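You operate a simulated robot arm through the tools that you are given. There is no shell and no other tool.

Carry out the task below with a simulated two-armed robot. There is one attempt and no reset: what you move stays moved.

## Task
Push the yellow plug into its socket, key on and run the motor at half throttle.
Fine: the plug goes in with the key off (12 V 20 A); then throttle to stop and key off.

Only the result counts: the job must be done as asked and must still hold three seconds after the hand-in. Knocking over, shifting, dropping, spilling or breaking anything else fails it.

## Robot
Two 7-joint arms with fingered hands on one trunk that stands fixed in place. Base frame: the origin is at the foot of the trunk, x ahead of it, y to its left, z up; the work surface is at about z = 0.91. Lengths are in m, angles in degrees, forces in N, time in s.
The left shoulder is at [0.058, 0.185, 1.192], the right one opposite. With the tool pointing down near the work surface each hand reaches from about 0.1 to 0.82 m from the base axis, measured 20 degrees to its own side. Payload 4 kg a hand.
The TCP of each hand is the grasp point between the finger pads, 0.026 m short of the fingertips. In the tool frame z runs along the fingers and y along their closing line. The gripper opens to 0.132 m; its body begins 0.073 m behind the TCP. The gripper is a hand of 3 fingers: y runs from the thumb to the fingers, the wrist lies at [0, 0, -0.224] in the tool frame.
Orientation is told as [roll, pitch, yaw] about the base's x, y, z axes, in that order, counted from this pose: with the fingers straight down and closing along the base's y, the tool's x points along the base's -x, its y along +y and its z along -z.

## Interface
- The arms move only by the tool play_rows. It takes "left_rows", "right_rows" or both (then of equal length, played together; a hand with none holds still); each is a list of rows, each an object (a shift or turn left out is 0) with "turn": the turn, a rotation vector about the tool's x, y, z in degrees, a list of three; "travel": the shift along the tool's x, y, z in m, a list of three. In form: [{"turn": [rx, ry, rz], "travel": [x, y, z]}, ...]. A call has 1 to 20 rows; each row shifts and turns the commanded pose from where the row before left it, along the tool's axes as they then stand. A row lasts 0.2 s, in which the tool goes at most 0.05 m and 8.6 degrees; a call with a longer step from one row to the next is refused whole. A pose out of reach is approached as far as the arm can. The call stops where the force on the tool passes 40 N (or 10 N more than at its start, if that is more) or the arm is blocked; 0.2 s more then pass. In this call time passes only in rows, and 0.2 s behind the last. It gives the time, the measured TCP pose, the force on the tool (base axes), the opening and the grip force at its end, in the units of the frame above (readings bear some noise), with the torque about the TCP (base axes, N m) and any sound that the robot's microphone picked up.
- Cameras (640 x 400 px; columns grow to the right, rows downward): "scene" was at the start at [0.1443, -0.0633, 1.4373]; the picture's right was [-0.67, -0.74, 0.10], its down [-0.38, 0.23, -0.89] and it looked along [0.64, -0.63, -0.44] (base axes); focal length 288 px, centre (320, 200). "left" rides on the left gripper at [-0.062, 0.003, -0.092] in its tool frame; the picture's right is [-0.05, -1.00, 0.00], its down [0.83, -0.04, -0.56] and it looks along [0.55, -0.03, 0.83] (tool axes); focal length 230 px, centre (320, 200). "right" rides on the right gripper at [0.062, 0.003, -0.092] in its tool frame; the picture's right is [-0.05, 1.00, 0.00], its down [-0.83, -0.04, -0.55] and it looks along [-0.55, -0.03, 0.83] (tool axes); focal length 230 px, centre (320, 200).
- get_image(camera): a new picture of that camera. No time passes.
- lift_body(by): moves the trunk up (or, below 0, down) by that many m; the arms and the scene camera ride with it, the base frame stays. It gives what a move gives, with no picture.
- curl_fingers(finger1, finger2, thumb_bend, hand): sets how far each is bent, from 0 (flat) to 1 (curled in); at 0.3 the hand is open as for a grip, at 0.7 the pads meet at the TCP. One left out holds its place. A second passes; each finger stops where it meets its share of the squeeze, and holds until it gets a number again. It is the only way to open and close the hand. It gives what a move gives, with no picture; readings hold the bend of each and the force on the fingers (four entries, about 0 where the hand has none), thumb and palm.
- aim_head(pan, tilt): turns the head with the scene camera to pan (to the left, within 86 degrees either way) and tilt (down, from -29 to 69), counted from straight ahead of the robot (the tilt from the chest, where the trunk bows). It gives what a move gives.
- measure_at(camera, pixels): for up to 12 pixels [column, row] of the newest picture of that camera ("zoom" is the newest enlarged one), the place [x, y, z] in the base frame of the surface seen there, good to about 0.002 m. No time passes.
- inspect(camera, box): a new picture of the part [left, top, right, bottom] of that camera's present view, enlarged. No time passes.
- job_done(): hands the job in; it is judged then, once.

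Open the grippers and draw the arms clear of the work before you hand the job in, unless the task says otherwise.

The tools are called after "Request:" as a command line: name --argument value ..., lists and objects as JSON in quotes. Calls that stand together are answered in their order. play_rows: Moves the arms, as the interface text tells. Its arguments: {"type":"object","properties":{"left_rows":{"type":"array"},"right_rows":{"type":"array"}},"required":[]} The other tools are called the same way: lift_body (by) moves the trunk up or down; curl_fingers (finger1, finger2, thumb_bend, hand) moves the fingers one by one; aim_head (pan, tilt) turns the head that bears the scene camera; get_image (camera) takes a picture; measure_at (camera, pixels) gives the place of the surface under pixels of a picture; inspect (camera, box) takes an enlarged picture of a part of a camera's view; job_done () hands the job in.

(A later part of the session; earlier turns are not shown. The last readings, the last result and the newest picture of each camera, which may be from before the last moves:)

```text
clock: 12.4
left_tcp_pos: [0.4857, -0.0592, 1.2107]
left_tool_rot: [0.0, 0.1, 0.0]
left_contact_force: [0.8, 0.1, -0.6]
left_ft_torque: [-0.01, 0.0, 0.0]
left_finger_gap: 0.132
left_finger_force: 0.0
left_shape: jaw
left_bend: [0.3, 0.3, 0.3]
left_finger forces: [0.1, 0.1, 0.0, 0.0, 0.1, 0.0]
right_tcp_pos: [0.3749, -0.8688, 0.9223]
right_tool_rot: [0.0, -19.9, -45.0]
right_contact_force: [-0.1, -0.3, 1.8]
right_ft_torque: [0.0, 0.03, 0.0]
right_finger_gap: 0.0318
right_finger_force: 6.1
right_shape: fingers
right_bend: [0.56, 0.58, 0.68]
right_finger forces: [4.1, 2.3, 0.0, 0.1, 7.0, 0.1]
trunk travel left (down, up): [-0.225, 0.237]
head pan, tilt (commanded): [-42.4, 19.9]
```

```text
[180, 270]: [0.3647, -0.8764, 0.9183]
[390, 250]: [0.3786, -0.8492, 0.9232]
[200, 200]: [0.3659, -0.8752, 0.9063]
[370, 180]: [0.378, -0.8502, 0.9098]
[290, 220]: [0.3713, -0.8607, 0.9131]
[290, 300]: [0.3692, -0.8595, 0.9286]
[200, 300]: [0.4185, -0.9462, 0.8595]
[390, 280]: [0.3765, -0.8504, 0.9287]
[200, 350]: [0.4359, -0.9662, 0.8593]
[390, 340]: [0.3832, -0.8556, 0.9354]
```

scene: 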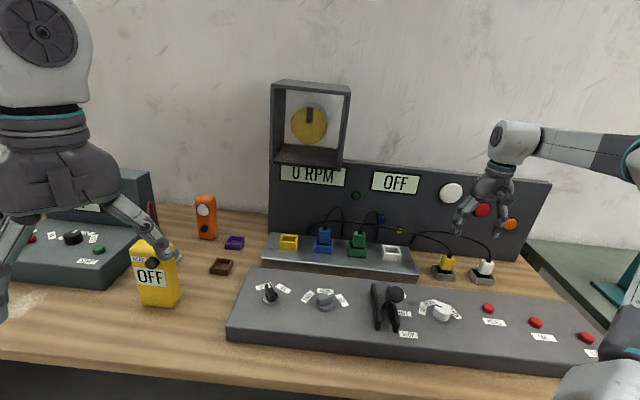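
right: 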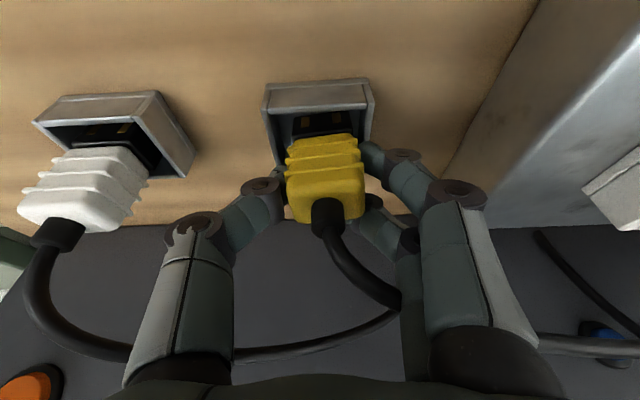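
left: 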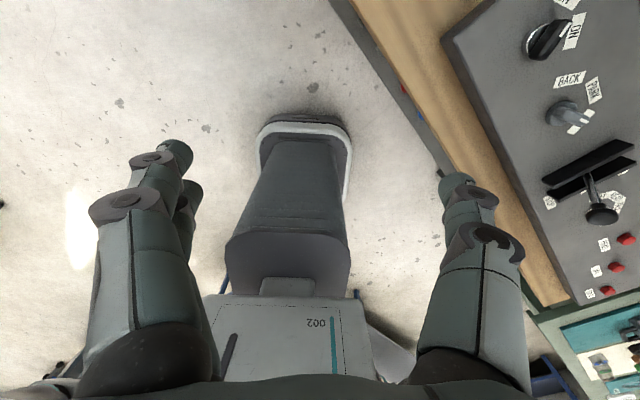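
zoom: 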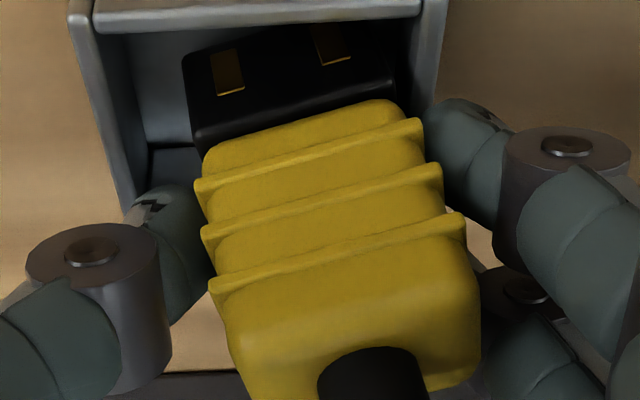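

The asymmetric bends make the plug lean and yaw ~10°. I reopen and look at how the plug stands to recenter the hand precisely, matching the plug's yaw.

Request:
curl_fingers --hand "right" --finger1 0.45 --finger2 0.45 --thumb_bend 0.45

Request:
inspect --camera "right" --box '[240, 110, 432, 230]'

Request:
measure_at --camera "zoom" --pixels '[[200, 290], [240, 290], [290, 290], [340, 290], [390, 280], [210, 220], [260, 220], [310, 210], [370, 200], [290, 150], [230, 150], [350, 145]]'

```text
clock: 13.4
left_tcp_pos: [0.487, -0.0589, 1.2091]
left_tool_rot: [0.1, 0.0, 0.2]
left_contact_force: [0.3, 0.0, -0.6]
left_ft_torque: [0.0, 0.01, -0.01]
left_finger_gap: 0.1316
left_finger_force: 0.2
left_shape: jaw
left_bend: [0.3, 0.3, 0.3]
left_finger forces: [0.1, 0.1, 0.1, 0.0, 0.0, 0.0]
right_tcp_pos: [0.3749, -0.8705, 0.9223]
right_tool_rot: [0.0, -19.9, -45.1]
right_contact_force: [-0.2, 0.3, -0.4]
right_ft_torque: [-0.02, 0.02, -0.01]
right_finger_gap: 0.0838
right_finger_force: 0.1
right_shape: fingers
right_bend: [0.45, 0.45, 0.45]
right_finger forces: [0.0, 0.1, 0.1, 0.0, 0.1, 0.0]
trunk travel left (down, up): [-0.225, 0.237]
head pan, tilt (commanded): [-42.4, 19.9]
```

```text
3.33 times, centred on (336, 170) of right
```

zoom: 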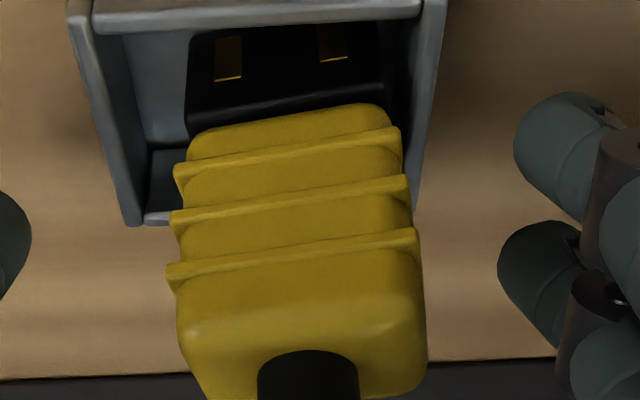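

```text
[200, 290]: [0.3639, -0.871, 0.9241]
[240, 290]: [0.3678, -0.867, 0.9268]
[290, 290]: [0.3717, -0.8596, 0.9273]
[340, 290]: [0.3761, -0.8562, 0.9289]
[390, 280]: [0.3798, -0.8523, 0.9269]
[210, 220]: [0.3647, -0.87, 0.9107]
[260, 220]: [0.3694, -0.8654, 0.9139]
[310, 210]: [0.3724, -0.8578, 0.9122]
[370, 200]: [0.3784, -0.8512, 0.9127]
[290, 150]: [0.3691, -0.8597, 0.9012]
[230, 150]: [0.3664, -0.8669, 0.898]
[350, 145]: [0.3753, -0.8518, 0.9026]
```

The plug stands at about (u 0.346, v 0.8835) with a yaw of +8°. I turn the hand +8° about vertical to match, recentre by ~3 mm, and close to 0.57 (just before contact) to check.

Request:
play_rows --right_rows '[{"turn": [-2.74, 0, -7.52]}, {"travel": [-0.0021, 0.0031, 0.0008]}]'

Request:
curl_fingers --hand "right" --finger1 0.57 --finger2 0.57 --thumb_bend 0.57

Request:
inspect --camera "right" --box '[224, 110, 416, 230]'

Request:
inspect --camera "scene" --box '[415, 220, 495, 270]'

```text
clock: 14.0
left_tcp_pos: [0.4855, -0.0596, 1.2103]
left_tool_rot: [0.0, 0.0, 0.2]
left_contact_force: [0.8, 0.3, 0.1]
left_ft_torque: [0.01, 0.0, 0.0]
left_finger_gap: 0.1318
left_finger_force: 0.0
left_shape: jaw
left_bend: [0.3, 0.3, 0.3]
left_finger forces: [0.1, 0.1, 0.0, 0.0, 0.1, 0.1]
right_tcp_pos: [0.3777, -0.8677, 0.9217]
right_tool_rot: [0.1, -20.0, -37.1]
right_contact_force: [-0.7, 0.3, -0.3]
right_ft_torque: [-0.03, -0.02, 0.03]
right_finger_gap: 0.0842
right_finger_force: 0.0
right_shape: fingers
right_bend: [0.45, 0.45, 0.45]
right_finger forces: [0.0, 0.0, 0.1, 0.1, 0.1, 0.0]
trunk travel left (down, up): [-0.225, 0.237]
head pan, tilt (commanded): [-42.4, 19.9]
```

```text
clock: 15.0
left_tcp_pos: [0.4861, -0.0597, 1.2095]
left_tool_rot: [0.0, 0.0, 0.1]
left_contact_force: [0.0, -0.5, -0.2]
left_ft_torque: [0.01, -0.01, 0.0]
left_finger_gap: 0.1317
left_finger_force: 0.1
left_shape: jaw
left_bend: [0.3, 0.3, 0.3]
left_finger forces: [0.0, 0.0, 0.0, 0.0, 0.0, 0.0]
right_tcp_pos: [0.3788, -0.8681, 0.9231]
right_tool_rot: [0.1, -20.0, -37.1]
right_contact_force: [0.1, -0.8, -0.4]
right_ft_torque: [0.03, -0.02, 0.02]
right_finger_gap: 0.0484
right_finger_force: 0.1
right_shape: fingers
right_bend: [0.56, 0.56, 0.56]
right_finger forces: [0.1, 0.1, 0.1, 0.0, 0.0, 0.0]
trunk travel left (down, up): [-0.225, 0.237]
head pan, tilt (commanded): [-42.4, 19.9]
```

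```text
3.33 times, centred on (320, 170) of right
```

zoom: 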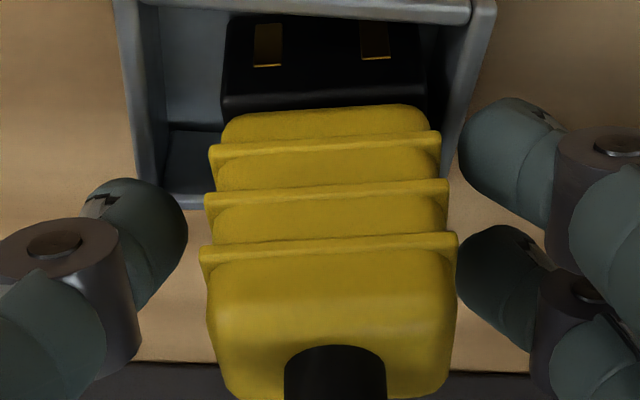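

```text
8.00 times, centred on (455, 245) of scene
```

zoom: 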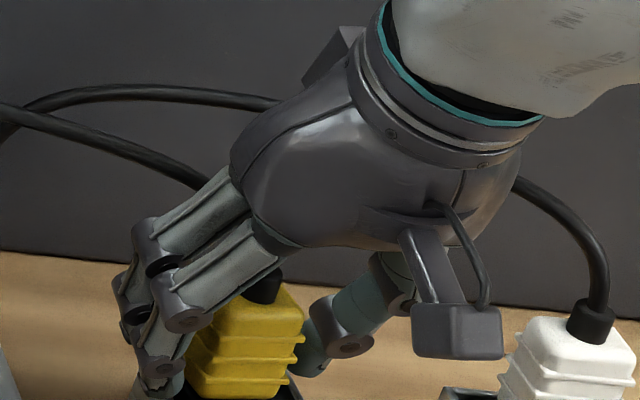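

Fingers and thumb bracket the plug nearly evenly. I verify the plug's front face again against the TCP before squeezing.

Request:
inspect --camera "right" --box '[224, 110, 416, 230]'

Request:
measure_at --camera "zoom" --pixels '[[230, 285], [280, 285], [330, 280], [380, 278], [430, 275], [230, 215], [330, 215], [420, 210], [250, 165], [400, 160], [500, 150], [490, 290]]'

```text
3.33 times, centred on (320, 170) of right
```

zoom: 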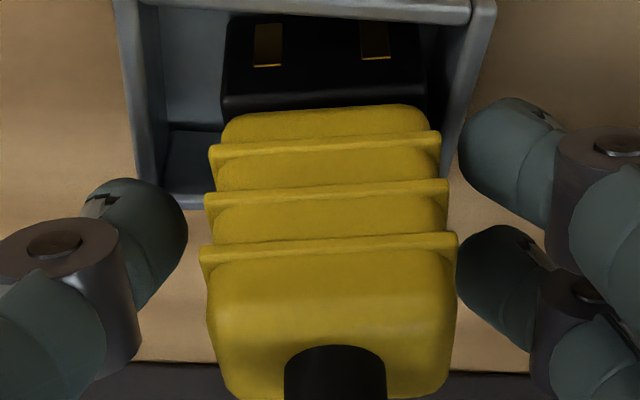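

```text
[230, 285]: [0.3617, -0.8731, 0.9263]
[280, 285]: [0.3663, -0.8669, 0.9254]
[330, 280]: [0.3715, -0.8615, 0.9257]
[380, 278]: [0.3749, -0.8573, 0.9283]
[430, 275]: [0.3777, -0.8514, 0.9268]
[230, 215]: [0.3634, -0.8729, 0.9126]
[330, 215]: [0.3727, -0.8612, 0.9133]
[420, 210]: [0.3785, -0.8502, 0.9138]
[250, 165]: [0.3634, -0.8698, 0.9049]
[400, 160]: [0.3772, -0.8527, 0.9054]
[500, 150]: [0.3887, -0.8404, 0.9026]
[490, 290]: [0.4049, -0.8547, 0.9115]
```

The plug's front is at v≈0.872 with yaw ≈8.6°, matching the hand; finger coverage is balanced. I squeeze all three.

Request:
curl_fingers --hand "right" --finger1 0.75 --finger2 0.75 --thumb_bend 0.75

Request:
inspect --camera "right" --box '[224, 110, 416, 230]'

Request:
measure_at --camera "zoom" --pixels '[[240, 285], [280, 285], [330, 280], [380, 278], [420, 275], [240, 215], [330, 215], [410, 210], [260, 165], [390, 160], [240, 330], [420, 330]]'

```text
clock: 16.0
left_tcp_pos: [0.4858, -0.0597, 1.2099]
left_tool_rot: [0.0, -0.1, 0.1]
left_contact_force: [0.2, 0.2, -0.2]
left_ft_torque: [-0.03, 0.01, -0.03]
left_finger_gap: 0.132
left_finger_force: 0.1
left_shape: jaw
left_bend: [0.3, 0.3, 0.3]
left_finger forces: [0.0, 0.0, 0.0, 0.1, 0.0, 0.0]
right_tcp_pos: [0.3778, -0.8681, 0.9229]
right_tool_rot: [0.0, -20.1, -37.1]
right_contact_force: [-2.9, 1.2, 0.5]
right_ft_torque: [0.06, 0.2, -0.04]
right_finger_gap: 0.0307
right_finger_force: 16.7
right_shape: fingers
right_bend: [0.62, 0.73, 0.67]
right_finger forces: [10.6, 6.5, 0.0, 0.0, 16.2, 0.1]
trunk travel left (down, up): [-0.225, 0.237]
head pan, tilt (commanded): [-42.4, 19.9]
```

```text
3.33 times, centred on (320, 170) of right
```

zoom: 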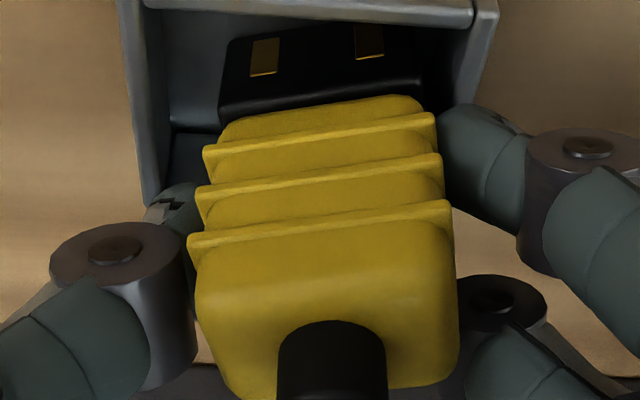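

```text
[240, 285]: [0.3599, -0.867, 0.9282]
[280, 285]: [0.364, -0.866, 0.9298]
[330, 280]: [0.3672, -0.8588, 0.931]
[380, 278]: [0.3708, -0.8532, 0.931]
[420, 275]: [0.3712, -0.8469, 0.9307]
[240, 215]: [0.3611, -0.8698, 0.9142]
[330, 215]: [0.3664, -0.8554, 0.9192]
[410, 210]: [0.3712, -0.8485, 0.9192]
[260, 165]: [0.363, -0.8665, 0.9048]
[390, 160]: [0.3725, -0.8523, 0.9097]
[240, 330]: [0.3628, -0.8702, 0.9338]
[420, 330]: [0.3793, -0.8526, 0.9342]
```

Finger 2 again wrapped round the rear corner (bend 0.73), but the hold is firm (10.6 + 6.5 N against 16 N). I test it with a 12 mm lift, still inside the holder walls, and look.

Request:
play_rows --right_rows '[{"travel": [-0.0021, 0, -0.0056]}, {"travel": [-0.0021, 0, -0.0056]}]'

Request:
get_image --camera "right"

Request:
inspect --camera "scene" --box '[415, 220, 495, 290]'

```text
clock: 16.6
left_tcp_pos: [0.4851, -0.0597, 1.2098]
left_tool_rot: [-0.1, 0.0, 0.1]
left_contact_force: [0.3, -0.4, -0.5]
left_ft_torque: [0.02, -0.01, -0.02]
left_finger_gap: 0.1317
left_finger_force: 0.1
left_shape: jaw
left_bend: [0.3, 0.3, 0.3]
left_finger forces: [0.0, 0.0, 0.0, 0.0, 0.0, 0.0]
right_tcp_pos: [0.3779, -0.8674, 0.9355]
right_tool_rot: [0.0, -19.9, -37.1]
right_contact_force: [-3.9, -0.6, -2.5]
right_ft_torque: [-0.06, 0.26, -0.08]
right_finger_gap: 0.0308
right_finger_force: 16.9
right_shape: fingers
right_bend: [0.62, 0.73, 0.67]
right_finger forces: [9.8, 6.5, 0.0, 0.0, 16.8, 0.0]
trunk travel left (down, up): [-0.225, 0.237]
head pan, tilt (commanded): [-42.4, 19.9]
```

```text
taken
```

right: 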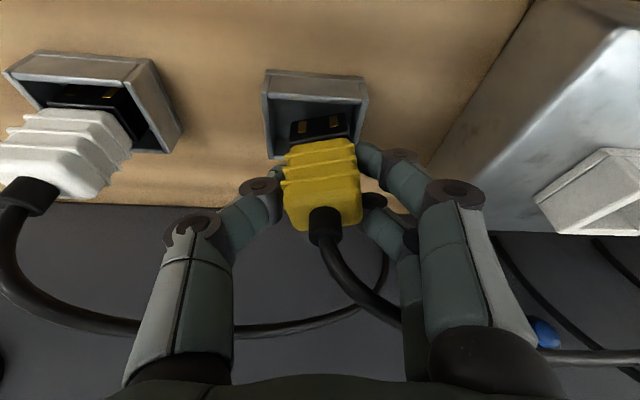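

```text
5.71 times, centred on (455, 255) of scene
```

zoom: 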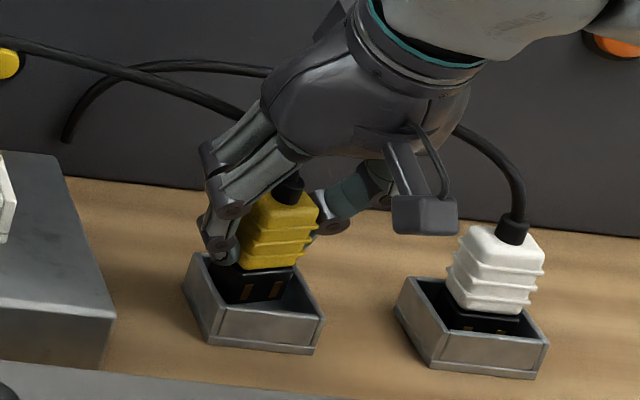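

The plug came up firmly in the grip. I lift a further 6 cm vertically to clear the holder and check its pose.

Request:
play_rows --right_rows '[{"travel": [-0.0034, 0, -0.0094]}, {"travel": [-0.0068, 0, -0.0188]}, {"travel": [-0.0068, 0, -0.0188]}, {"travel": [-0.0034, 0, -0.0094]}]'

Request:
inspect --camera "right" --box '[240, 90, 400, 230]'

Request:
inspect --camera "scene" --box '[415, 190, 495, 260]'

```text
clock: 17.6
left_tcp_pos: [0.4851, -0.0587, 1.2109]
left_tool_rot: [-0.1, 0.0, 0.0]
left_contact_force: [-0.4, -1.0, -0.1]
left_ft_torque: [0.0, 0.0, 0.02]
left_finger_gap: 0.132
left_finger_force: 0.0
left_shape: jaw
left_bend: [0.3, 0.3, 0.3]
left_finger forces: [0.0, 0.0, 0.0, 0.1, 0.1, 0.0]
right_tcp_pos: [0.3778, -0.8687, 0.9951]
right_tool_rot: [0.1, -20.0, -37.1]
right_contact_force: [0.5, -0.3, -0.7]
right_ft_torque: [0.01, -0.01, -0.02]
right_finger_gap: 0.0309
right_finger_force: 14.2
right_shape: fingers
right_bend: [0.61, 0.74, 0.68]
right_finger forces: [11.2, 3.6, 0.0, 0.1, 13.5, 0.0]
trunk travel left (down, up): [-0.225, 0.237]
head pan, tilt (commanded): [-42.4, 19.9]
```

```text
2.86 times, centred on (320, 160) of right
```

zoom: 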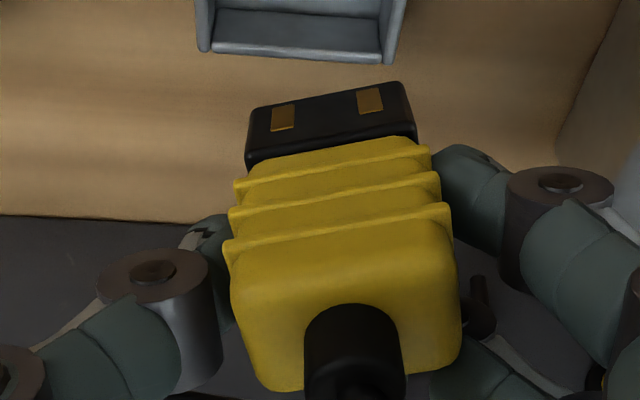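

```text
5.71 times, centred on (455, 225) of scene
```

zoom: 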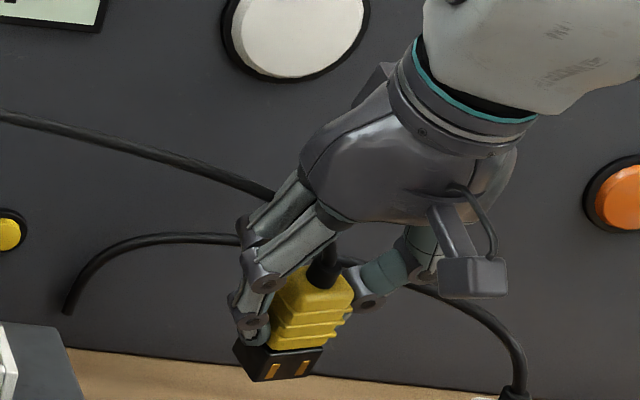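

The plug is free of the holder and somewhat tilted in the hand. I measure points on its faces from both views to get its pose.

Request:
measure_at --camera "zoom" --pixels '[[255, 370], [315, 355], [285, 362], [290, 340], [330, 330], [300, 300], [338, 305], [305, 278], [335, 285], [285, 285], [290, 318], [335, 318]]'

Request:
inspect --camera "right" --box '[240, 90, 400, 190]'

Request:
measure_at --camera "zoom" --pixels '[[360, 100], [460, 95], [560, 80], [360, 165], [460, 155], [560, 145], [350, 235], [440, 225], [550, 210], [350, 330], [450, 320], [580, 310]]'

```text
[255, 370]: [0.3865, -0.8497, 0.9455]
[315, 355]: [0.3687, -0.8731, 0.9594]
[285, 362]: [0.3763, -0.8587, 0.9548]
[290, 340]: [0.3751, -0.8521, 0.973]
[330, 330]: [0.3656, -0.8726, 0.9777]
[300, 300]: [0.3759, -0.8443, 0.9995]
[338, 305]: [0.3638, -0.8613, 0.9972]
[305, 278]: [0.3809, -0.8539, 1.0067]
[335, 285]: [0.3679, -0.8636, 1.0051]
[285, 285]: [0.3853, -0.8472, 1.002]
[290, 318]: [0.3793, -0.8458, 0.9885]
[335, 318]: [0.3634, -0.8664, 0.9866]
```

```text
4.00 times, centred on (320, 140) of right
```

zoom: 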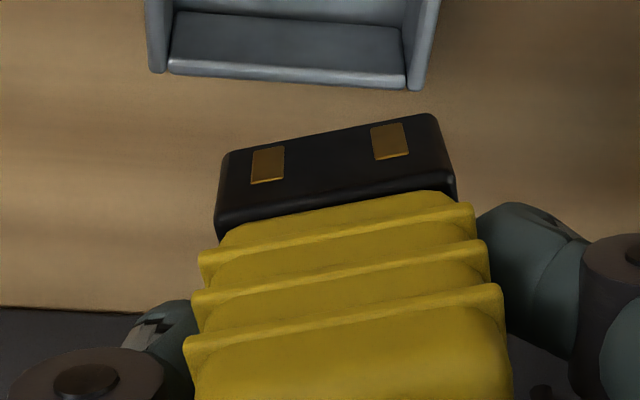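

```text
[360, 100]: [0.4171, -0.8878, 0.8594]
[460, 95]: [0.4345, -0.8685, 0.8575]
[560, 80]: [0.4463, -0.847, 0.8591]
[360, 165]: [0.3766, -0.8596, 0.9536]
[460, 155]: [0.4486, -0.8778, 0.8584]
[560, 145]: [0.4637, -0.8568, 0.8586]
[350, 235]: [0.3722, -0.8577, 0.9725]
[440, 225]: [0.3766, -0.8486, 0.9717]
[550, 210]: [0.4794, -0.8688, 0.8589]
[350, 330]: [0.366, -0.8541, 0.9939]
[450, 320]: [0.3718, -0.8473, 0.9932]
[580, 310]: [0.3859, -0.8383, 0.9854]
```

I measure the two gold contacts (which give the plug's width axis) and more face points in the right zoom.

Request:
measure_at --camera "zoom" --pixels '[[267, 165], [390, 140], [255, 165], [400, 140], [235, 200], [440, 170], [245, 185], [420, 155], [330, 195], [330, 150], [230, 360], [490, 330]]'

```text
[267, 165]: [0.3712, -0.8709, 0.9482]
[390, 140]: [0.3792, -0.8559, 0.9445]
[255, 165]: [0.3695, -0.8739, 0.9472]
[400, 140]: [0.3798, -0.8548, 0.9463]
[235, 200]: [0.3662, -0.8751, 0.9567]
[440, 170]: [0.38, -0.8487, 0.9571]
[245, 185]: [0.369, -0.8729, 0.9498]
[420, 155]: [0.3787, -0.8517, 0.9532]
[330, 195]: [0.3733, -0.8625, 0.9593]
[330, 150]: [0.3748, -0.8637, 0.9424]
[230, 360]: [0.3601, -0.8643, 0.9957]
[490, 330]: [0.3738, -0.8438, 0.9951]
```

The plug in hand has yaw ≈+15° with its top leaning ≈6° to the front and ≈5° to the left. I raise it 5 cm and turn the hand to bring the plug upright and aligned with the console.

Request:
play_rows --right_rows '[{"travel": [-0.0085, 0, -0.0235]}, {"travel": [-0.0085, 0, -0.0235]}, {"turn": [-0.13, 1.9, 5.37]}, {"turn": [-0.13, 1.9, 5.37]}, {"turn": [-0.13, 1.9, 5.37]}]'

Request:
inspect --camera "right" --box '[240, 90, 400, 190]'

Request:
measure_at --camera "zoom" --pixels '[[267, 165], [390, 140], [255, 175], [400, 150], [235, 200], [430, 170], [330, 195], [330, 160], [240, 250], [450, 230], [240, 360], [480, 330]]'

Request:
inspect --camera "scene" --box '[405, 150, 501, 234]'

```text
clock: 18.8
left_tcp_pos: [0.4859, -0.0592, 1.2092]
left_tool_rot: [0.1, 0.0, 0.1]
left_contact_force: [0.5, -0.8, 0.3]
left_ft_torque: [0.05, -0.04, -0.01]
left_finger_gap: 0.1321
left_finger_force: 0.2
left_shape: jaw
left_bend: [0.3, 0.3, 0.3]
left_finger forces: [0.0, 0.0, 0.0, 0.0, 0.0, 0.0]
right_tcp_pos: [0.3772, -0.8692, 1.0421]
right_tool_rot: [5.2, -13.4, -53.7]
right_contact_force: [-0.2, -0.5, -0.7]
right_ft_torque: [-0.02, 0.0, 0.01]
right_finger_gap: 0.031
right_finger_force: 13.7
right_shape: fingers
right_bend: [0.61, 0.74, 0.68]
right_finger forces: [11.3, 3.5, 0.0, 0.0, 13.5, 0.0]
trunk travel left (down, up): [-0.225, 0.237]
head pan, tilt (commanded): [-42.4, 19.9]
```

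```text
4.00 times, centred on (320, 140) of right
```

zoom: 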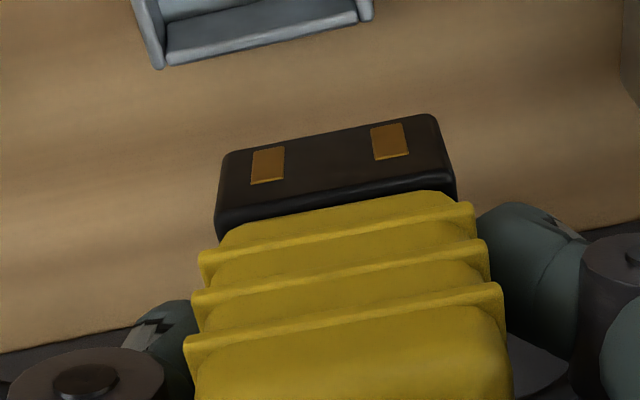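

```text
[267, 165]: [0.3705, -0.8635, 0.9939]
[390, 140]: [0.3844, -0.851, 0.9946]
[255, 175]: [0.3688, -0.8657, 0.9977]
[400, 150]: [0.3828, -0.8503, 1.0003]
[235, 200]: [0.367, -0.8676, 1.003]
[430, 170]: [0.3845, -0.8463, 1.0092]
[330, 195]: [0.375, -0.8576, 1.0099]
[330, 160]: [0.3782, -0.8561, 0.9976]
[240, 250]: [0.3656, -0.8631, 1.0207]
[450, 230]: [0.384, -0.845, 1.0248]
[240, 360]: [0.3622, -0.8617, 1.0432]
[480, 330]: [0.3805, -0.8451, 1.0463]
```

```text
4.76 times, centred on (453, 192) of scene
```

zoom: 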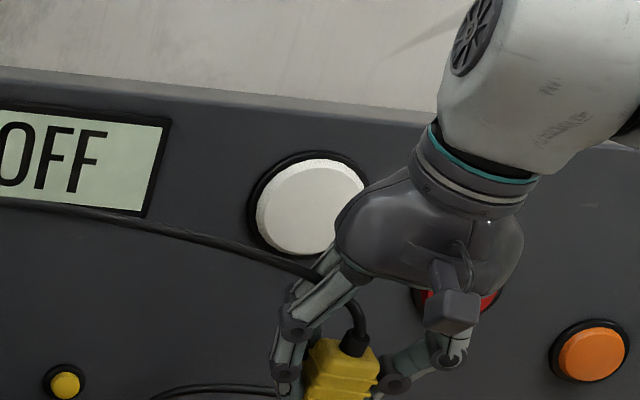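

In-hand pose is rigid; plug yaw is now ≈0 with ~7° remaining front lean. I carry the plug up and over the console front, then left to in front of the yellow socket, at z≈1.11.

Request:
play_rows --right_rows '[{"travel": [0.0207, -0.0015, -0.0285]}, {"travel": [0.0207, -0.0015, -0.0285]}, {"travel": [0.0207, -0.0015, -0.0285]}, {"travel": [0.0059, 0.0395, 0.0022]}, {"travel": [0.0059, 0.0395, 0.0022]}, {"travel": [0.0059, 0.0395, 0.0022]}, {"travel": [0.0059, 0.0395, 0.0022]}]'

Request:
get_image --camera "scene"

Request:
get_image --camera "right"

```text
clock: 20.4
left_tcp_pos: [0.4884, -0.0585, 1.2086]
left_tool_rot: [0.0, 0.1, 0.1]
left_contact_force: [0.0, 0.1, 0.0]
left_ft_torque: [-0.02, 0.0, -0.02]
left_finger_gap: 0.132
left_finger_force: 0.0
left_shape: jaw
left_bend: [0.3, 0.3, 0.3]
left_finger forces: [0.1, 0.0, 0.0, 0.1, 0.0, 0.0]
right_tcp_pos: [0.4383, -0.6978, 1.11]
right_tool_rot: [5.1, -13.4, -53.7]
right_contact_force: [0.0, 0.5, -0.4]
right_ft_torque: [0.0, 0.04, 0.0]
right_finger_gap: 0.0309
right_finger_force: 14.1
right_shape: fingers
right_bend: [0.6, 0.74, 0.68]
right_finger forces: [11.3, 3.0, 0.0, 0.1, 13.4, 0.0]
trunk travel left (down, up): [-0.225, 0.237]
head pan, tilt (commanded): [-42.4, 19.9]
```

```text
taken
```

scene: 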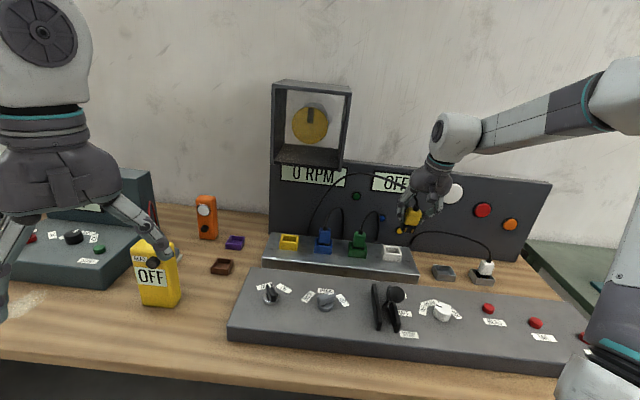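

```text
taken
```

right: 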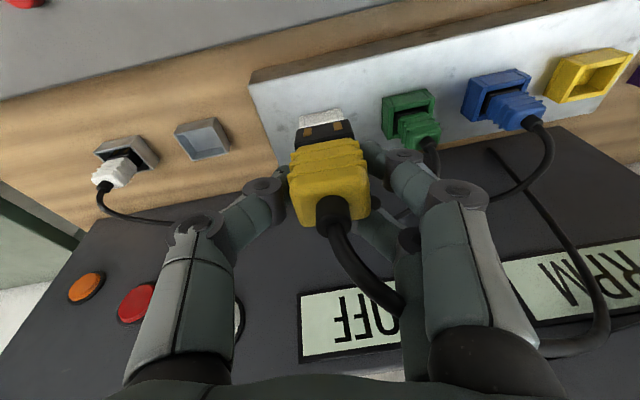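

The plug travels well, with a cable arc behind. I continue another 0.32 m left to in front of the yellow socket.

Request:
play_rows --right_rows '[{"travel": [0.0059, 0.0395, 0.0022]}, {"travel": [0.0059, 0.0395, 0.0022]}, {"travel": [0.0059, 0.0395, 0.0022]}, {"travel": [0.0059, 0.0395, 0.0022]}, {"travel": [0.0059, 0.0395, 0.0022]}, {"travel": [0.0059, 0.0395, 0.0022]}, {"travel": [0.0059, 0.0395, 0.0022]}, {"travel": [0.0059, 0.0395, 0.0022]}]'

Request:
get_image --camera "scene"

Request:
get_image --camera "right"

```text
clock: 22.2
left_tcp_pos: [0.4876, -0.0596, 1.2094]
left_tool_rot: [-0.1, 0.0, 0.1]
left_contact_force: [0.6, 0.9, 0.4]
left_ft_torque: [-0.03, 0.01, 0.0]
left_finger_gap: 0.1321
left_finger_force: 0.1
left_shape: jaw
left_bend: [0.3, 0.3, 0.3]
left_finger forces: [0.1, 0.0, 0.1, 0.0, 0.0, 0.1]
right_tcp_pos: [0.6629, -0.47, 1.1102]
right_tool_rot: [5.1, -13.4, -53.6]
right_contact_force: [0.5, 0.0, -0.8]
right_ft_torque: [0.0, 0.03, -0.01]
right_finger_gap: 0.0307
right_finger_force: 13.0
right_shape: fingers
right_bend: [0.6, 0.74, 0.68]
right_finger forces: [11.4, 2.4, 0.1, 0.0, 13.2, 0.0]
trunk travel left (down, up): [-0.225, 0.237]
head pan, tilt (commanded): [-42.4, 19.9]
```

```text
taken
```

scene: 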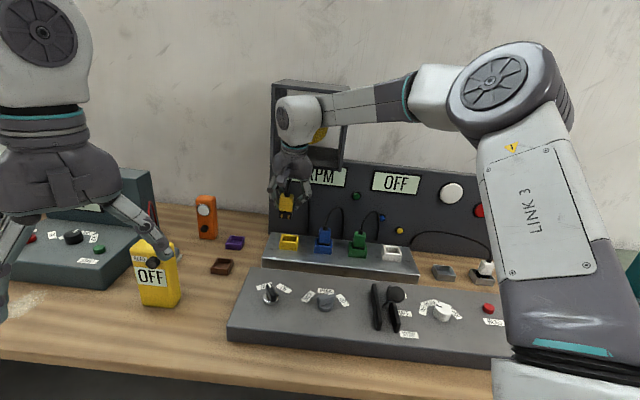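

```text
taken
```

right: 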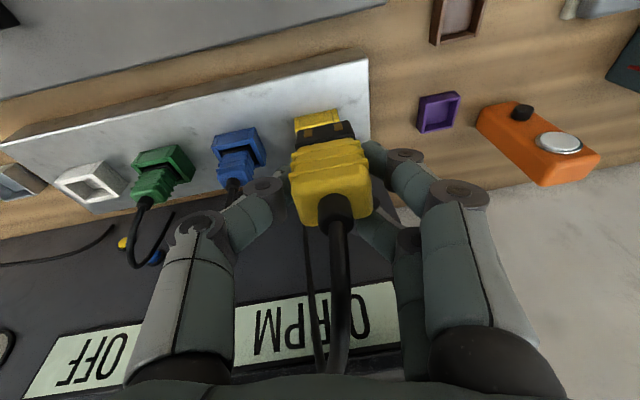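

Plug is now in front of the yellow socket. I apply the remaining ~7° pitch and 3° roll correction and remeasure the plug's faces.

Request:
play_rows --right_rows '[{"turn": [1.95, 3.26, -0.17]}, {"turn": [1.95, 3.26, -0.17]}]'

Request:
inspect --camera "right" --box '[240, 90, 400, 190]'

Request:
measure_at --camera "zoom" --pixels '[[267, 165], [390, 140], [255, 180], [410, 155], [235, 200], [430, 170], [330, 195], [330, 160], [240, 250], [450, 218], [240, 360], [480, 320]]'

Request:
inspect --camera "scene" --box '[250, 150, 330, 260]'

```text
clock: 22.8
left_tcp_pos: [0.4873, -0.0594, 1.2096]
left_tool_rot: [0.0, 0.2, 0.2]
left_contact_force: [0.7, -0.1, 0.3]
left_ft_torque: [-0.02, 0.01, -0.01]
left_finger_gap: 0.1322
left_finger_force: 0.0
left_shape: jaw
left_bend: [0.3, 0.3, 0.3]
left_finger forces: [0.0, 0.0, 0.0, 0.1, 0.1, 0.0]
right_tcp_pos: [0.6611, -0.471, 1.1097]
right_tool_rot: [1.1, -6.8, -52.8]
right_contact_force: [0.4, 0.3, -0.5]
right_ft_torque: [0.0, 0.0, 0.03]
right_finger_gap: 0.0305
right_finger_force: 13.6
right_shape: fingers
right_bend: [0.6, 0.74, 0.68]
right_finger forces: [11.6, 2.3, 0.0, 0.0, 13.0, 0.0]
trunk travel left (down, up): [-0.225, 0.237]
head pan, tilt (commanded): [-42.4, 19.9]
```

```text
4.00 times, centred on (320, 140) of right
```

zoom: 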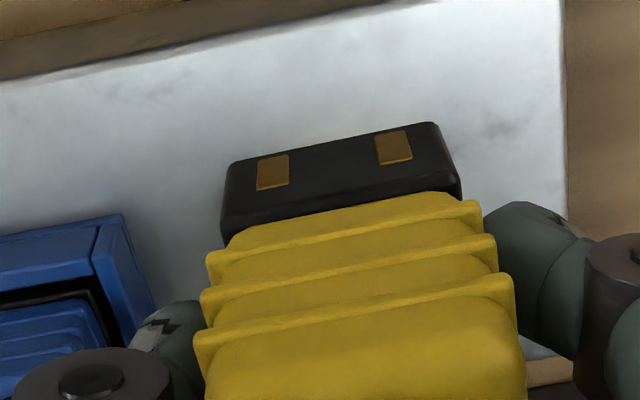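

```text
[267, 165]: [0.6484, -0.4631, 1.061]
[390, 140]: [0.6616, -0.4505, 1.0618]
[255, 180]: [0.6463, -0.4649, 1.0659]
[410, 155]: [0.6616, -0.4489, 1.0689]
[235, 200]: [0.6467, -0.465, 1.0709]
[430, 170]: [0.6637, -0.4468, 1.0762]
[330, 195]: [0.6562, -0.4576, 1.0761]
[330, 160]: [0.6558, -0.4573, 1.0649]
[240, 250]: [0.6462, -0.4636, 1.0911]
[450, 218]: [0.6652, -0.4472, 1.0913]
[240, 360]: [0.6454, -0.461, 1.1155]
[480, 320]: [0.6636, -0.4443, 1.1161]
```

```text
3.64 times, centred on (290, 205) of scene
```

zoom: 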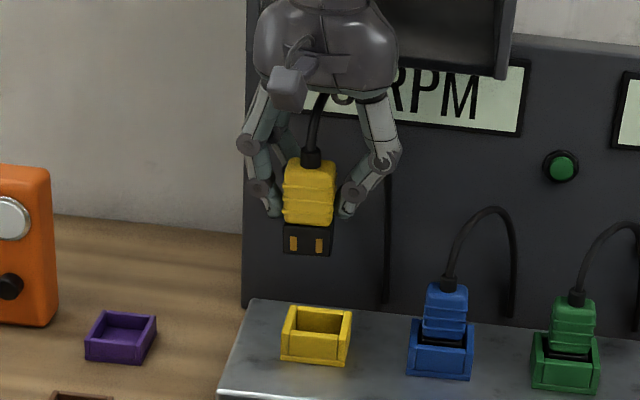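

The plug looks upright and square in the scene view. I measure the seated blue and green plugs as reference for front-face depth, and the yellow socket again.

Request:
measure_at --camera "zoom" --pixels '[[435, 327], [455, 329], [435, 310], [458, 312], [562, 342], [585, 344], [318, 333], [290, 330], [342, 336], [295, 310], [347, 314], [320, 309]]'

Request:
inspect --camera "scene" --box '[275, 175, 345, 265]'

```text
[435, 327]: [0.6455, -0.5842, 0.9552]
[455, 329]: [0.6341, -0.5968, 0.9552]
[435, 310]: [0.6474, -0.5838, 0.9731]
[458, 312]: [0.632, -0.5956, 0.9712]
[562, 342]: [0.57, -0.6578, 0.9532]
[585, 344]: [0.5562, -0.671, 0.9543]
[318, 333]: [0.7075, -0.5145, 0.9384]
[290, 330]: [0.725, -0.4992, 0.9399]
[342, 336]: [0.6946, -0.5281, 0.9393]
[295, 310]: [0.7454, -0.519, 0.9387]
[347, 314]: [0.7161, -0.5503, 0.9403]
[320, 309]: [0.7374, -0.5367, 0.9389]
```

```text
4.44 times, centred on (310, 220) of scene
```

zoom: 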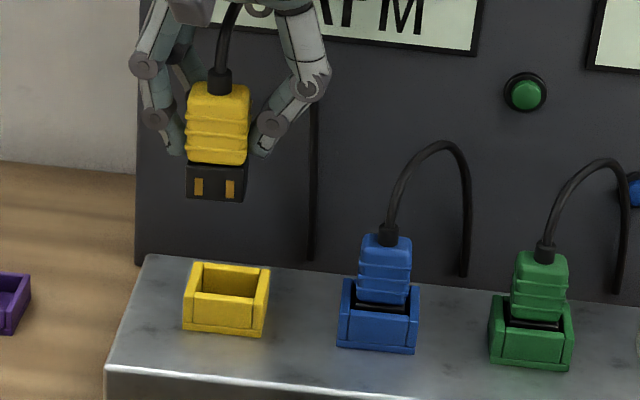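

Reference: seated plugs have grip fronts at v≈0.869. I lower to TCP z≈1.02 in front of the socket with a 1.5° roll trim, then move 0.05 toward the socket to check reach.

Request:
play_rows --right_rows '[{"turn": [1.48, -0.2, -0.18], "travel": [0.0036, -0.0006, 0.0298]}, {"travel": [0.0036, -0.0006, 0.0298]}, {"travel": [0.0036, -0.0006, 0.0298]}, {"travel": [-0.0246, 0.0028, 0.003]}, {"travel": [-0.0246, 0.0028, 0.003]}]'

Request:
get_image --camera "right"

Request:
inspect --camera "scene" --box '[250, 170, 362, 270]'

```text
clock: 24.0
left_tcp_pos: [0.4869, -0.0615, 1.2088]
left_tool_rot: [0.0, 0.1, 0.1]
left_contact_force: [0.6, 0.0, 0.2]
left_ft_torque: [-0.04, -0.02, -0.01]
left_finger_gap: 0.1319
left_finger_force: 0.0
left_shape: jaw
left_bend: [0.3, 0.3, 0.3]
left_finger forces: [0.0, 0.0, 0.0, 0.1, 0.1, 0.0]
right_tcp_pos: [0.6941, -0.509, 1.0194]
right_tool_rot: [-0.5, -7.1, -52.6]
right_contact_force: [0.5, -0.6, -1.5]
right_ft_torque: [0.04, 0.04, 0.03]
right_finger_gap: 0.0307
right_finger_force: 13.3
right_shape: fingers
right_bend: [0.6, 0.74, 0.68]
right_finger forces: [11.6, 2.3, 0.0, 0.0, 13.0, 0.0]
trunk travel left (down, up): [-0.225, 0.237]
head pan, tilt (commanded): [-42.4, 19.9]
```

```text
taken
```

right: 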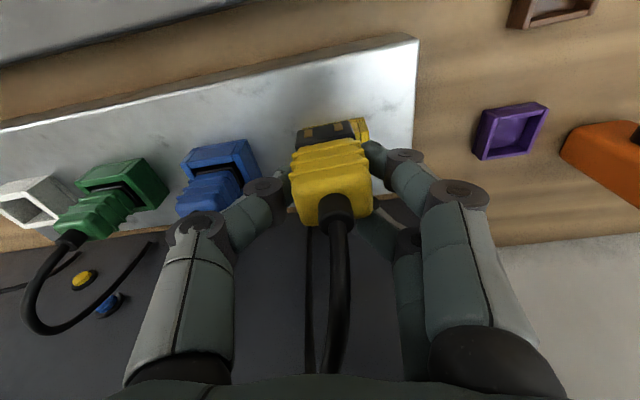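

```text
4.00 times, centred on (306, 220) of scene
```

zoom: 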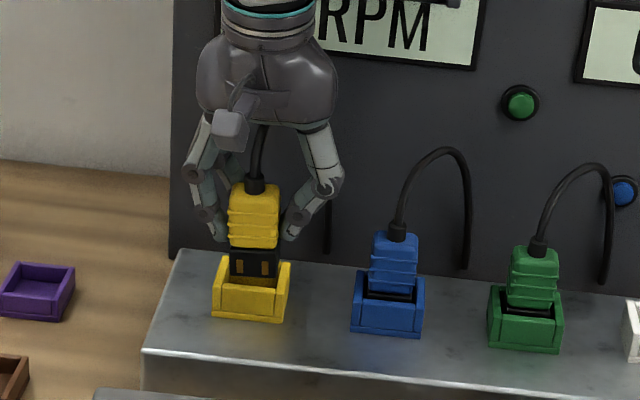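

Tracking is good at v≈0.851. I measure the plug's present place with both cameras to plan the last 3.5 cm.

Request:
measure_at --camera "zoom" --pixels '[[235, 225], [255, 225], [272, 227], [236, 200], [255, 198], [272, 200], [240, 266], [264, 269], [252, 268], [235, 242], [270, 245], [380, 270]]'

Request:
inspect --camera "right" --box '[240, 90, 400, 190]'

Request:
measure_at --camera "zoom" --pixels '[[270, 172], [394, 150], [340, 160], [260, 228], [350, 215], [440, 205], [260, 275], [350, 262], [450, 248], [260, 360], [360, 350], [480, 335]]'

```text
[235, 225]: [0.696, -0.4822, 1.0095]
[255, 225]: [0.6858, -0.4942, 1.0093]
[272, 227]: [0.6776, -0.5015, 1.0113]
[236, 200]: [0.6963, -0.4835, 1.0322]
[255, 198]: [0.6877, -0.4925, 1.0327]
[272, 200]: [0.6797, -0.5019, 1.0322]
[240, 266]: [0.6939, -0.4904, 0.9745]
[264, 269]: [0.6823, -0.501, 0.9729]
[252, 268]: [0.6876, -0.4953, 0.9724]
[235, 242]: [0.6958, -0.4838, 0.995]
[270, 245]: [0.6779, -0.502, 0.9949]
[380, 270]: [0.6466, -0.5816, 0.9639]
```

```text
4.00 times, centred on (320, 140) of right
```

zoom: 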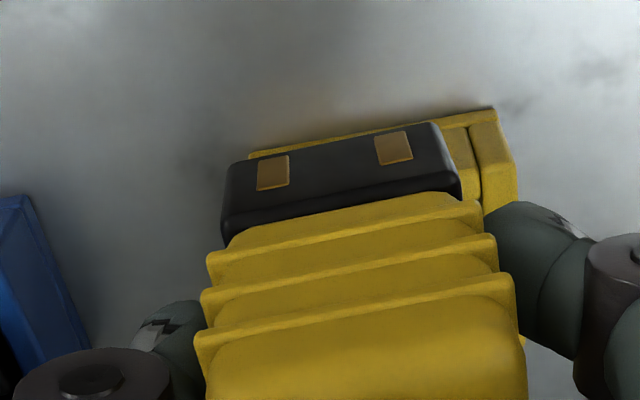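

```text
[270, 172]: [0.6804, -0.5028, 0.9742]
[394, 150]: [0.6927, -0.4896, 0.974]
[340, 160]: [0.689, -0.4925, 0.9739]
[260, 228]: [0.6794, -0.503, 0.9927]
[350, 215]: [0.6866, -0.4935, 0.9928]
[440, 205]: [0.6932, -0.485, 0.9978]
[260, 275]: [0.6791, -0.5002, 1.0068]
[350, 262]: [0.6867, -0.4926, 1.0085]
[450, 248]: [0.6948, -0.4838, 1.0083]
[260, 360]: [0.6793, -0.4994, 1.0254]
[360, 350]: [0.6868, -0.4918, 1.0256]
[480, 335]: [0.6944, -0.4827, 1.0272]
```

The plug is upright within ~1–2°. Now I pin down the socket's centre along u more exactly using all four sockets.

Request:
inspect --camera "scene" --box '[272, 225, 368, 275]'

```text
6.67 times, centred on (320, 250) of scene
```

zoom: 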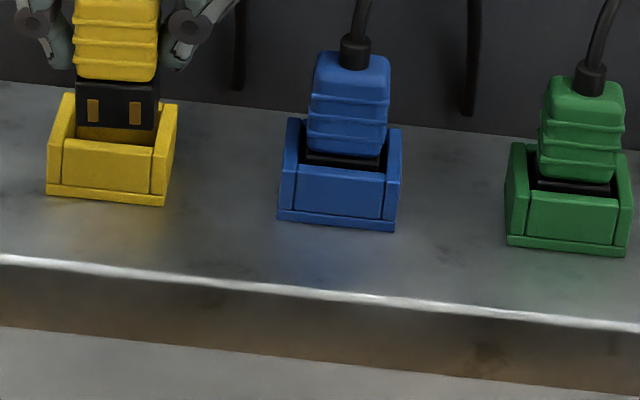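

Comparing with the seated blue plug, the yellow plug must move ≈0.035 along v and ≈3.5 mm to −u. I move it over the socket, keeping height, with a 1.5° yaw trim.

Request:
play_rows --right_rows '[{"turn": [0.19, 0.01, 1.49], "travel": [-0.017, 0.0041, 0.0021]}, {"travel": [-0.017, 0.0045, 0.0021]}]'

Request:
inspect --camera "scene" --box '[272, 215, 368, 275]'

Request:
inspect --camera "right" --box '[220, 80, 420, 205]'

```text
clock: 24.6
left_tcp_pos: [0.4718, -0.0497, 1.2149]
left_tool_rot: [-0.5, -0.6, 0.0]
left_contact_force: [0.3, 0.0, 1.3]
left_ft_torque: [0.0, -0.01, -0.02]
left_finger_gap: 0.132
left_finger_force: 0.1
left_shape: jaw
left_bend: [0.3, 0.3, 0.3]
left_finger forces: [0.0, 0.0, 0.1, 0.1, 0.1, 0.1]
right_tcp_pos: [0.7042, -0.515, 1.0228]
right_tool_rot: [-1.0, -7.0, -53.4]
right_contact_force: [0.3, 0.2, -0.4]
right_ft_torque: [0.0, 0.02, 0.01]
right_finger_gap: 0.0307
right_finger_force: 13.2
right_shape: fingers
right_bend: [0.6, 0.74, 0.68]
right_finger forces: [11.4, 2.2, 0.0, 0.0, 12.9, 0.0]
trunk travel left (down, up): [-0.225, 0.237]
head pan, tilt (commanded): [-42.4, 19.9]
```

```text
6.67 times, centred on (320, 245) of scene
```

zoom: 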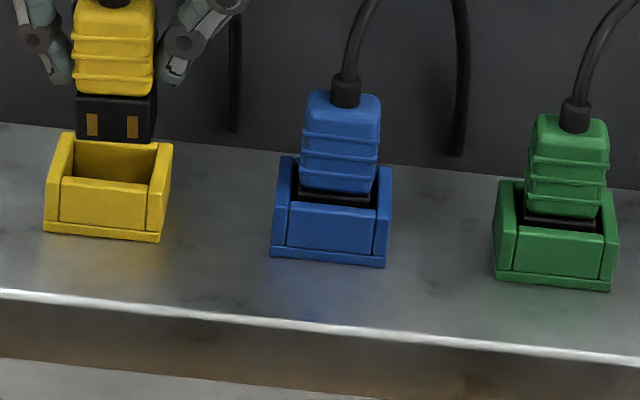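

```text
3.20 times, centred on (320, 142) of right
```

zoom: 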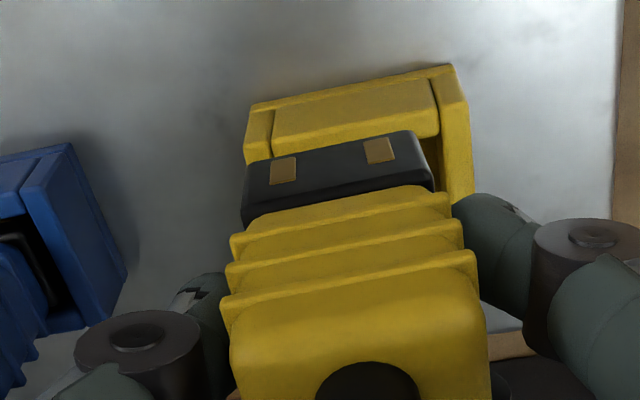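

The hand stopped short (v≈0.862 instead of 0.885): the arm is at its reach limit at this 7° tilt, and the body even swayed slightly. I hold one row to see whether it settles.

Request:
play_rows --right_rows '[{"travel": [0, 0, 0]}]'

```text
clock: 25.0
left_tcp_pos: [0.4709, -0.0493, 1.2169]
left_tool_rot: [-0.5, -0.8, 0.1]
left_contact_force: [-0.1, 0.3, -0.3]
left_ft_torque: [0.01, 0.01, 0.01]
left_finger_gap: 0.1318
left_finger_force: 0.0
left_shape: jaw
left_bend: [0.3, 0.3, 0.3]
left_finger forces: [0.0, 0.1, 0.0, 0.0, 0.0, 0.1]
right_tcp_pos: [0.7036, -0.5157, 1.0226]
right_tool_rot: [-1.0, -7.0, -53.5]
right_contact_force: [0.7, 0.8, 0.0]
right_ft_torque: [-0.01, 0.04, 0.02]
right_finger_gap: 0.0306
right_finger_force: 13.7
right_shape: fingers
right_bend: [0.6, 0.74, 0.68]
right_finger forces: [11.3, 2.2, 0.0, 0.0, 12.8, 0.0]
trunk travel left (down, up): [-0.225, 0.237]
head pan, tilt (commanded): [-42.4, 19.9]
```

The state is steady with the body pushed back slightly, which may mean the forearm or wrist is touching the motor box. I look at the whole scene.

Request:
get_image --camera "scene"

Request:
inspect --camera "scene" --box '[250, 60, 410, 220]'

Request:
get_image --camera "left"

```text
taken
```

scene: 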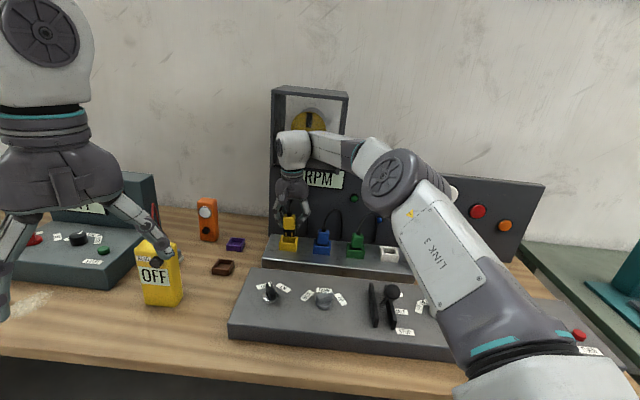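

```text
2.50 times, centred on (330, 140) of scene
```

zoom: 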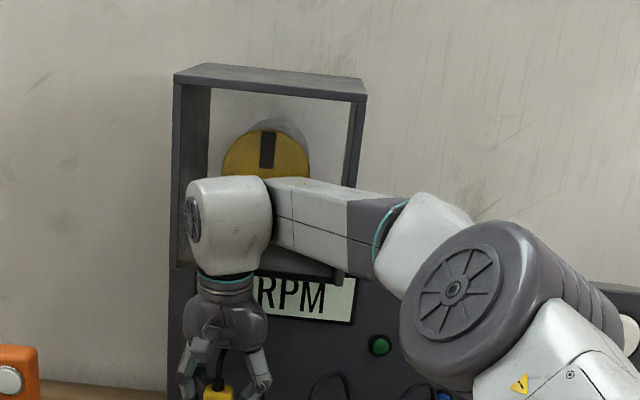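

```text
taken
```

left: 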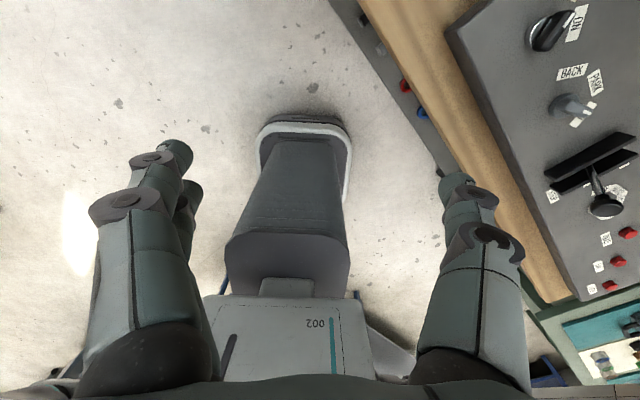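

I measure the wrist housing, forearm and motor-box edges in the scene view to find out whether they touch.

Request:
measure_at --camera "zoom" --pixels '[[195, 215], [235, 220], [255, 190], [280, 200], [310, 210], [340, 220], [375, 240], [185, 150], [355, 130], [340, 285], [178, 268], [420, 230]]'

Request:
measure_at --camera "scene" --pixels '[[276, 92], [345, 100], [300, 88], [345, 130], [343, 168], [274, 160], [300, 168], [390, 180], [420, 200], [470, 300], [355, 150], [365, 160]]'

```text
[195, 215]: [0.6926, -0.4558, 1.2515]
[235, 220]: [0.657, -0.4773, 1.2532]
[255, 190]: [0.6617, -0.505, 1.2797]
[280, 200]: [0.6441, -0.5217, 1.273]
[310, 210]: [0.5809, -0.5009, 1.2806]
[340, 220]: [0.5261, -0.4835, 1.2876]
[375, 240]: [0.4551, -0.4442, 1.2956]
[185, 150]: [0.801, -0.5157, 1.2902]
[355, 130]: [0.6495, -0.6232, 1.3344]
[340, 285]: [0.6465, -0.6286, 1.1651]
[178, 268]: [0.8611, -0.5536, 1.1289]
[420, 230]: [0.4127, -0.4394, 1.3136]
```

```text
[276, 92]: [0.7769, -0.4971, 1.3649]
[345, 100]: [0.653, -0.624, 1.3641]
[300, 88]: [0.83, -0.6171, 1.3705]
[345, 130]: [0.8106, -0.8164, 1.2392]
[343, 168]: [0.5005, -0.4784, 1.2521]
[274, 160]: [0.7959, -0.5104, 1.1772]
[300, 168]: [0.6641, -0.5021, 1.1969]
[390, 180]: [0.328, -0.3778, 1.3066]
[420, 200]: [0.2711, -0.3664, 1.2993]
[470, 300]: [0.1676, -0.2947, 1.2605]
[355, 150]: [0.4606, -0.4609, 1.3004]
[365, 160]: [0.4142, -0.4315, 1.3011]
```

The motor box front is at v≈0.90 and the wrist housing has reached it, so the hand needs more tilt at the socket. I back off first, then check that nothing shifted.

Request:
play_rows --right_rows '[{"travel": [0.0246, -0.0033, -0.003]}, {"travel": [0.0246, -0.0033, -0.003]}, {"travel": [0.0246, -0.0033, -0.003]}, {"travel": [0.0246, -0.0033, -0.003]}]'

Request:
get_image --camera "scene"

Request:
measure_at --camera "scene" --pixels '[[276, 92], [345, 100], [274, 160], [290, 245], [285, 242], [298, 244], [323, 240], [540, 190], [276, 200], [300, 240], [357, 245], [393, 255]]'

```text
clock: 26.0
left_tcp_pos: [0.4867, -0.0603, 1.2097]
left_tool_rot: [0.1, 0.2, 0.2]
left_contact_force: [1.1, 0.5, 0.2]
left_ft_torque: [0.01, 0.02, -0.04]
left_finger_gap: 0.1322
left_finger_force: 0.2
left_shape: jaw
left_bend: [0.3, 0.3, 0.3]
left_finger forces: [0.1, 0.1, 0.1, 0.1, 0.0, 0.1]
right_tcp_pos: [0.6531, -0.4603, 1.0196]
right_tool_rot: [-0.2, -7.2, -54.3]
right_contact_force: [0.4, -0.7, 0.1]
right_ft_torque: [-0.01, 0.02, -0.02]
right_finger_gap: 0.0304
right_finger_force: 13.4
right_shape: fingers
right_bend: [0.6, 0.74, 0.68]
right_finger forces: [11.4, 2.2, 0.0, 0.0, 12.9, 0.0]
trunk travel left (down, up): [-0.225, 0.237]
head pan, tilt (commanded): [-42.4, 19.9]
```

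```text
taken
```

scene: 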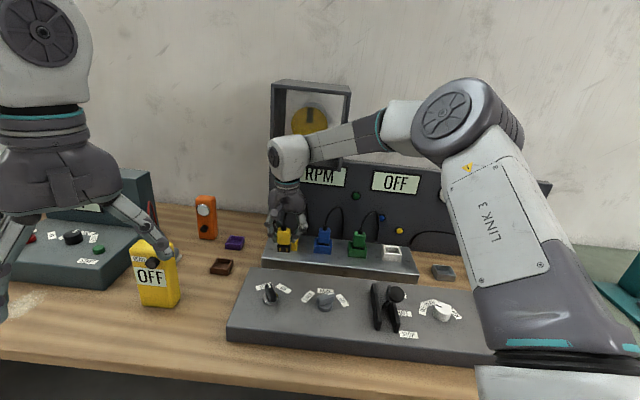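

```text
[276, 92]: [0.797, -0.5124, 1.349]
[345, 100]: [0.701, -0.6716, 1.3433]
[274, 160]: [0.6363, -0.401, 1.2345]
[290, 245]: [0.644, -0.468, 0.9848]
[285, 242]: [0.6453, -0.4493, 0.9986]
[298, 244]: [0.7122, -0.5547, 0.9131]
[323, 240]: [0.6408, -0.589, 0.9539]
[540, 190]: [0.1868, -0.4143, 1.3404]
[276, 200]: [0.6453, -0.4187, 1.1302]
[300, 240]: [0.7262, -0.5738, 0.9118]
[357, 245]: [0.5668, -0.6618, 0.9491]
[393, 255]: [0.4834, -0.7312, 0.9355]
```

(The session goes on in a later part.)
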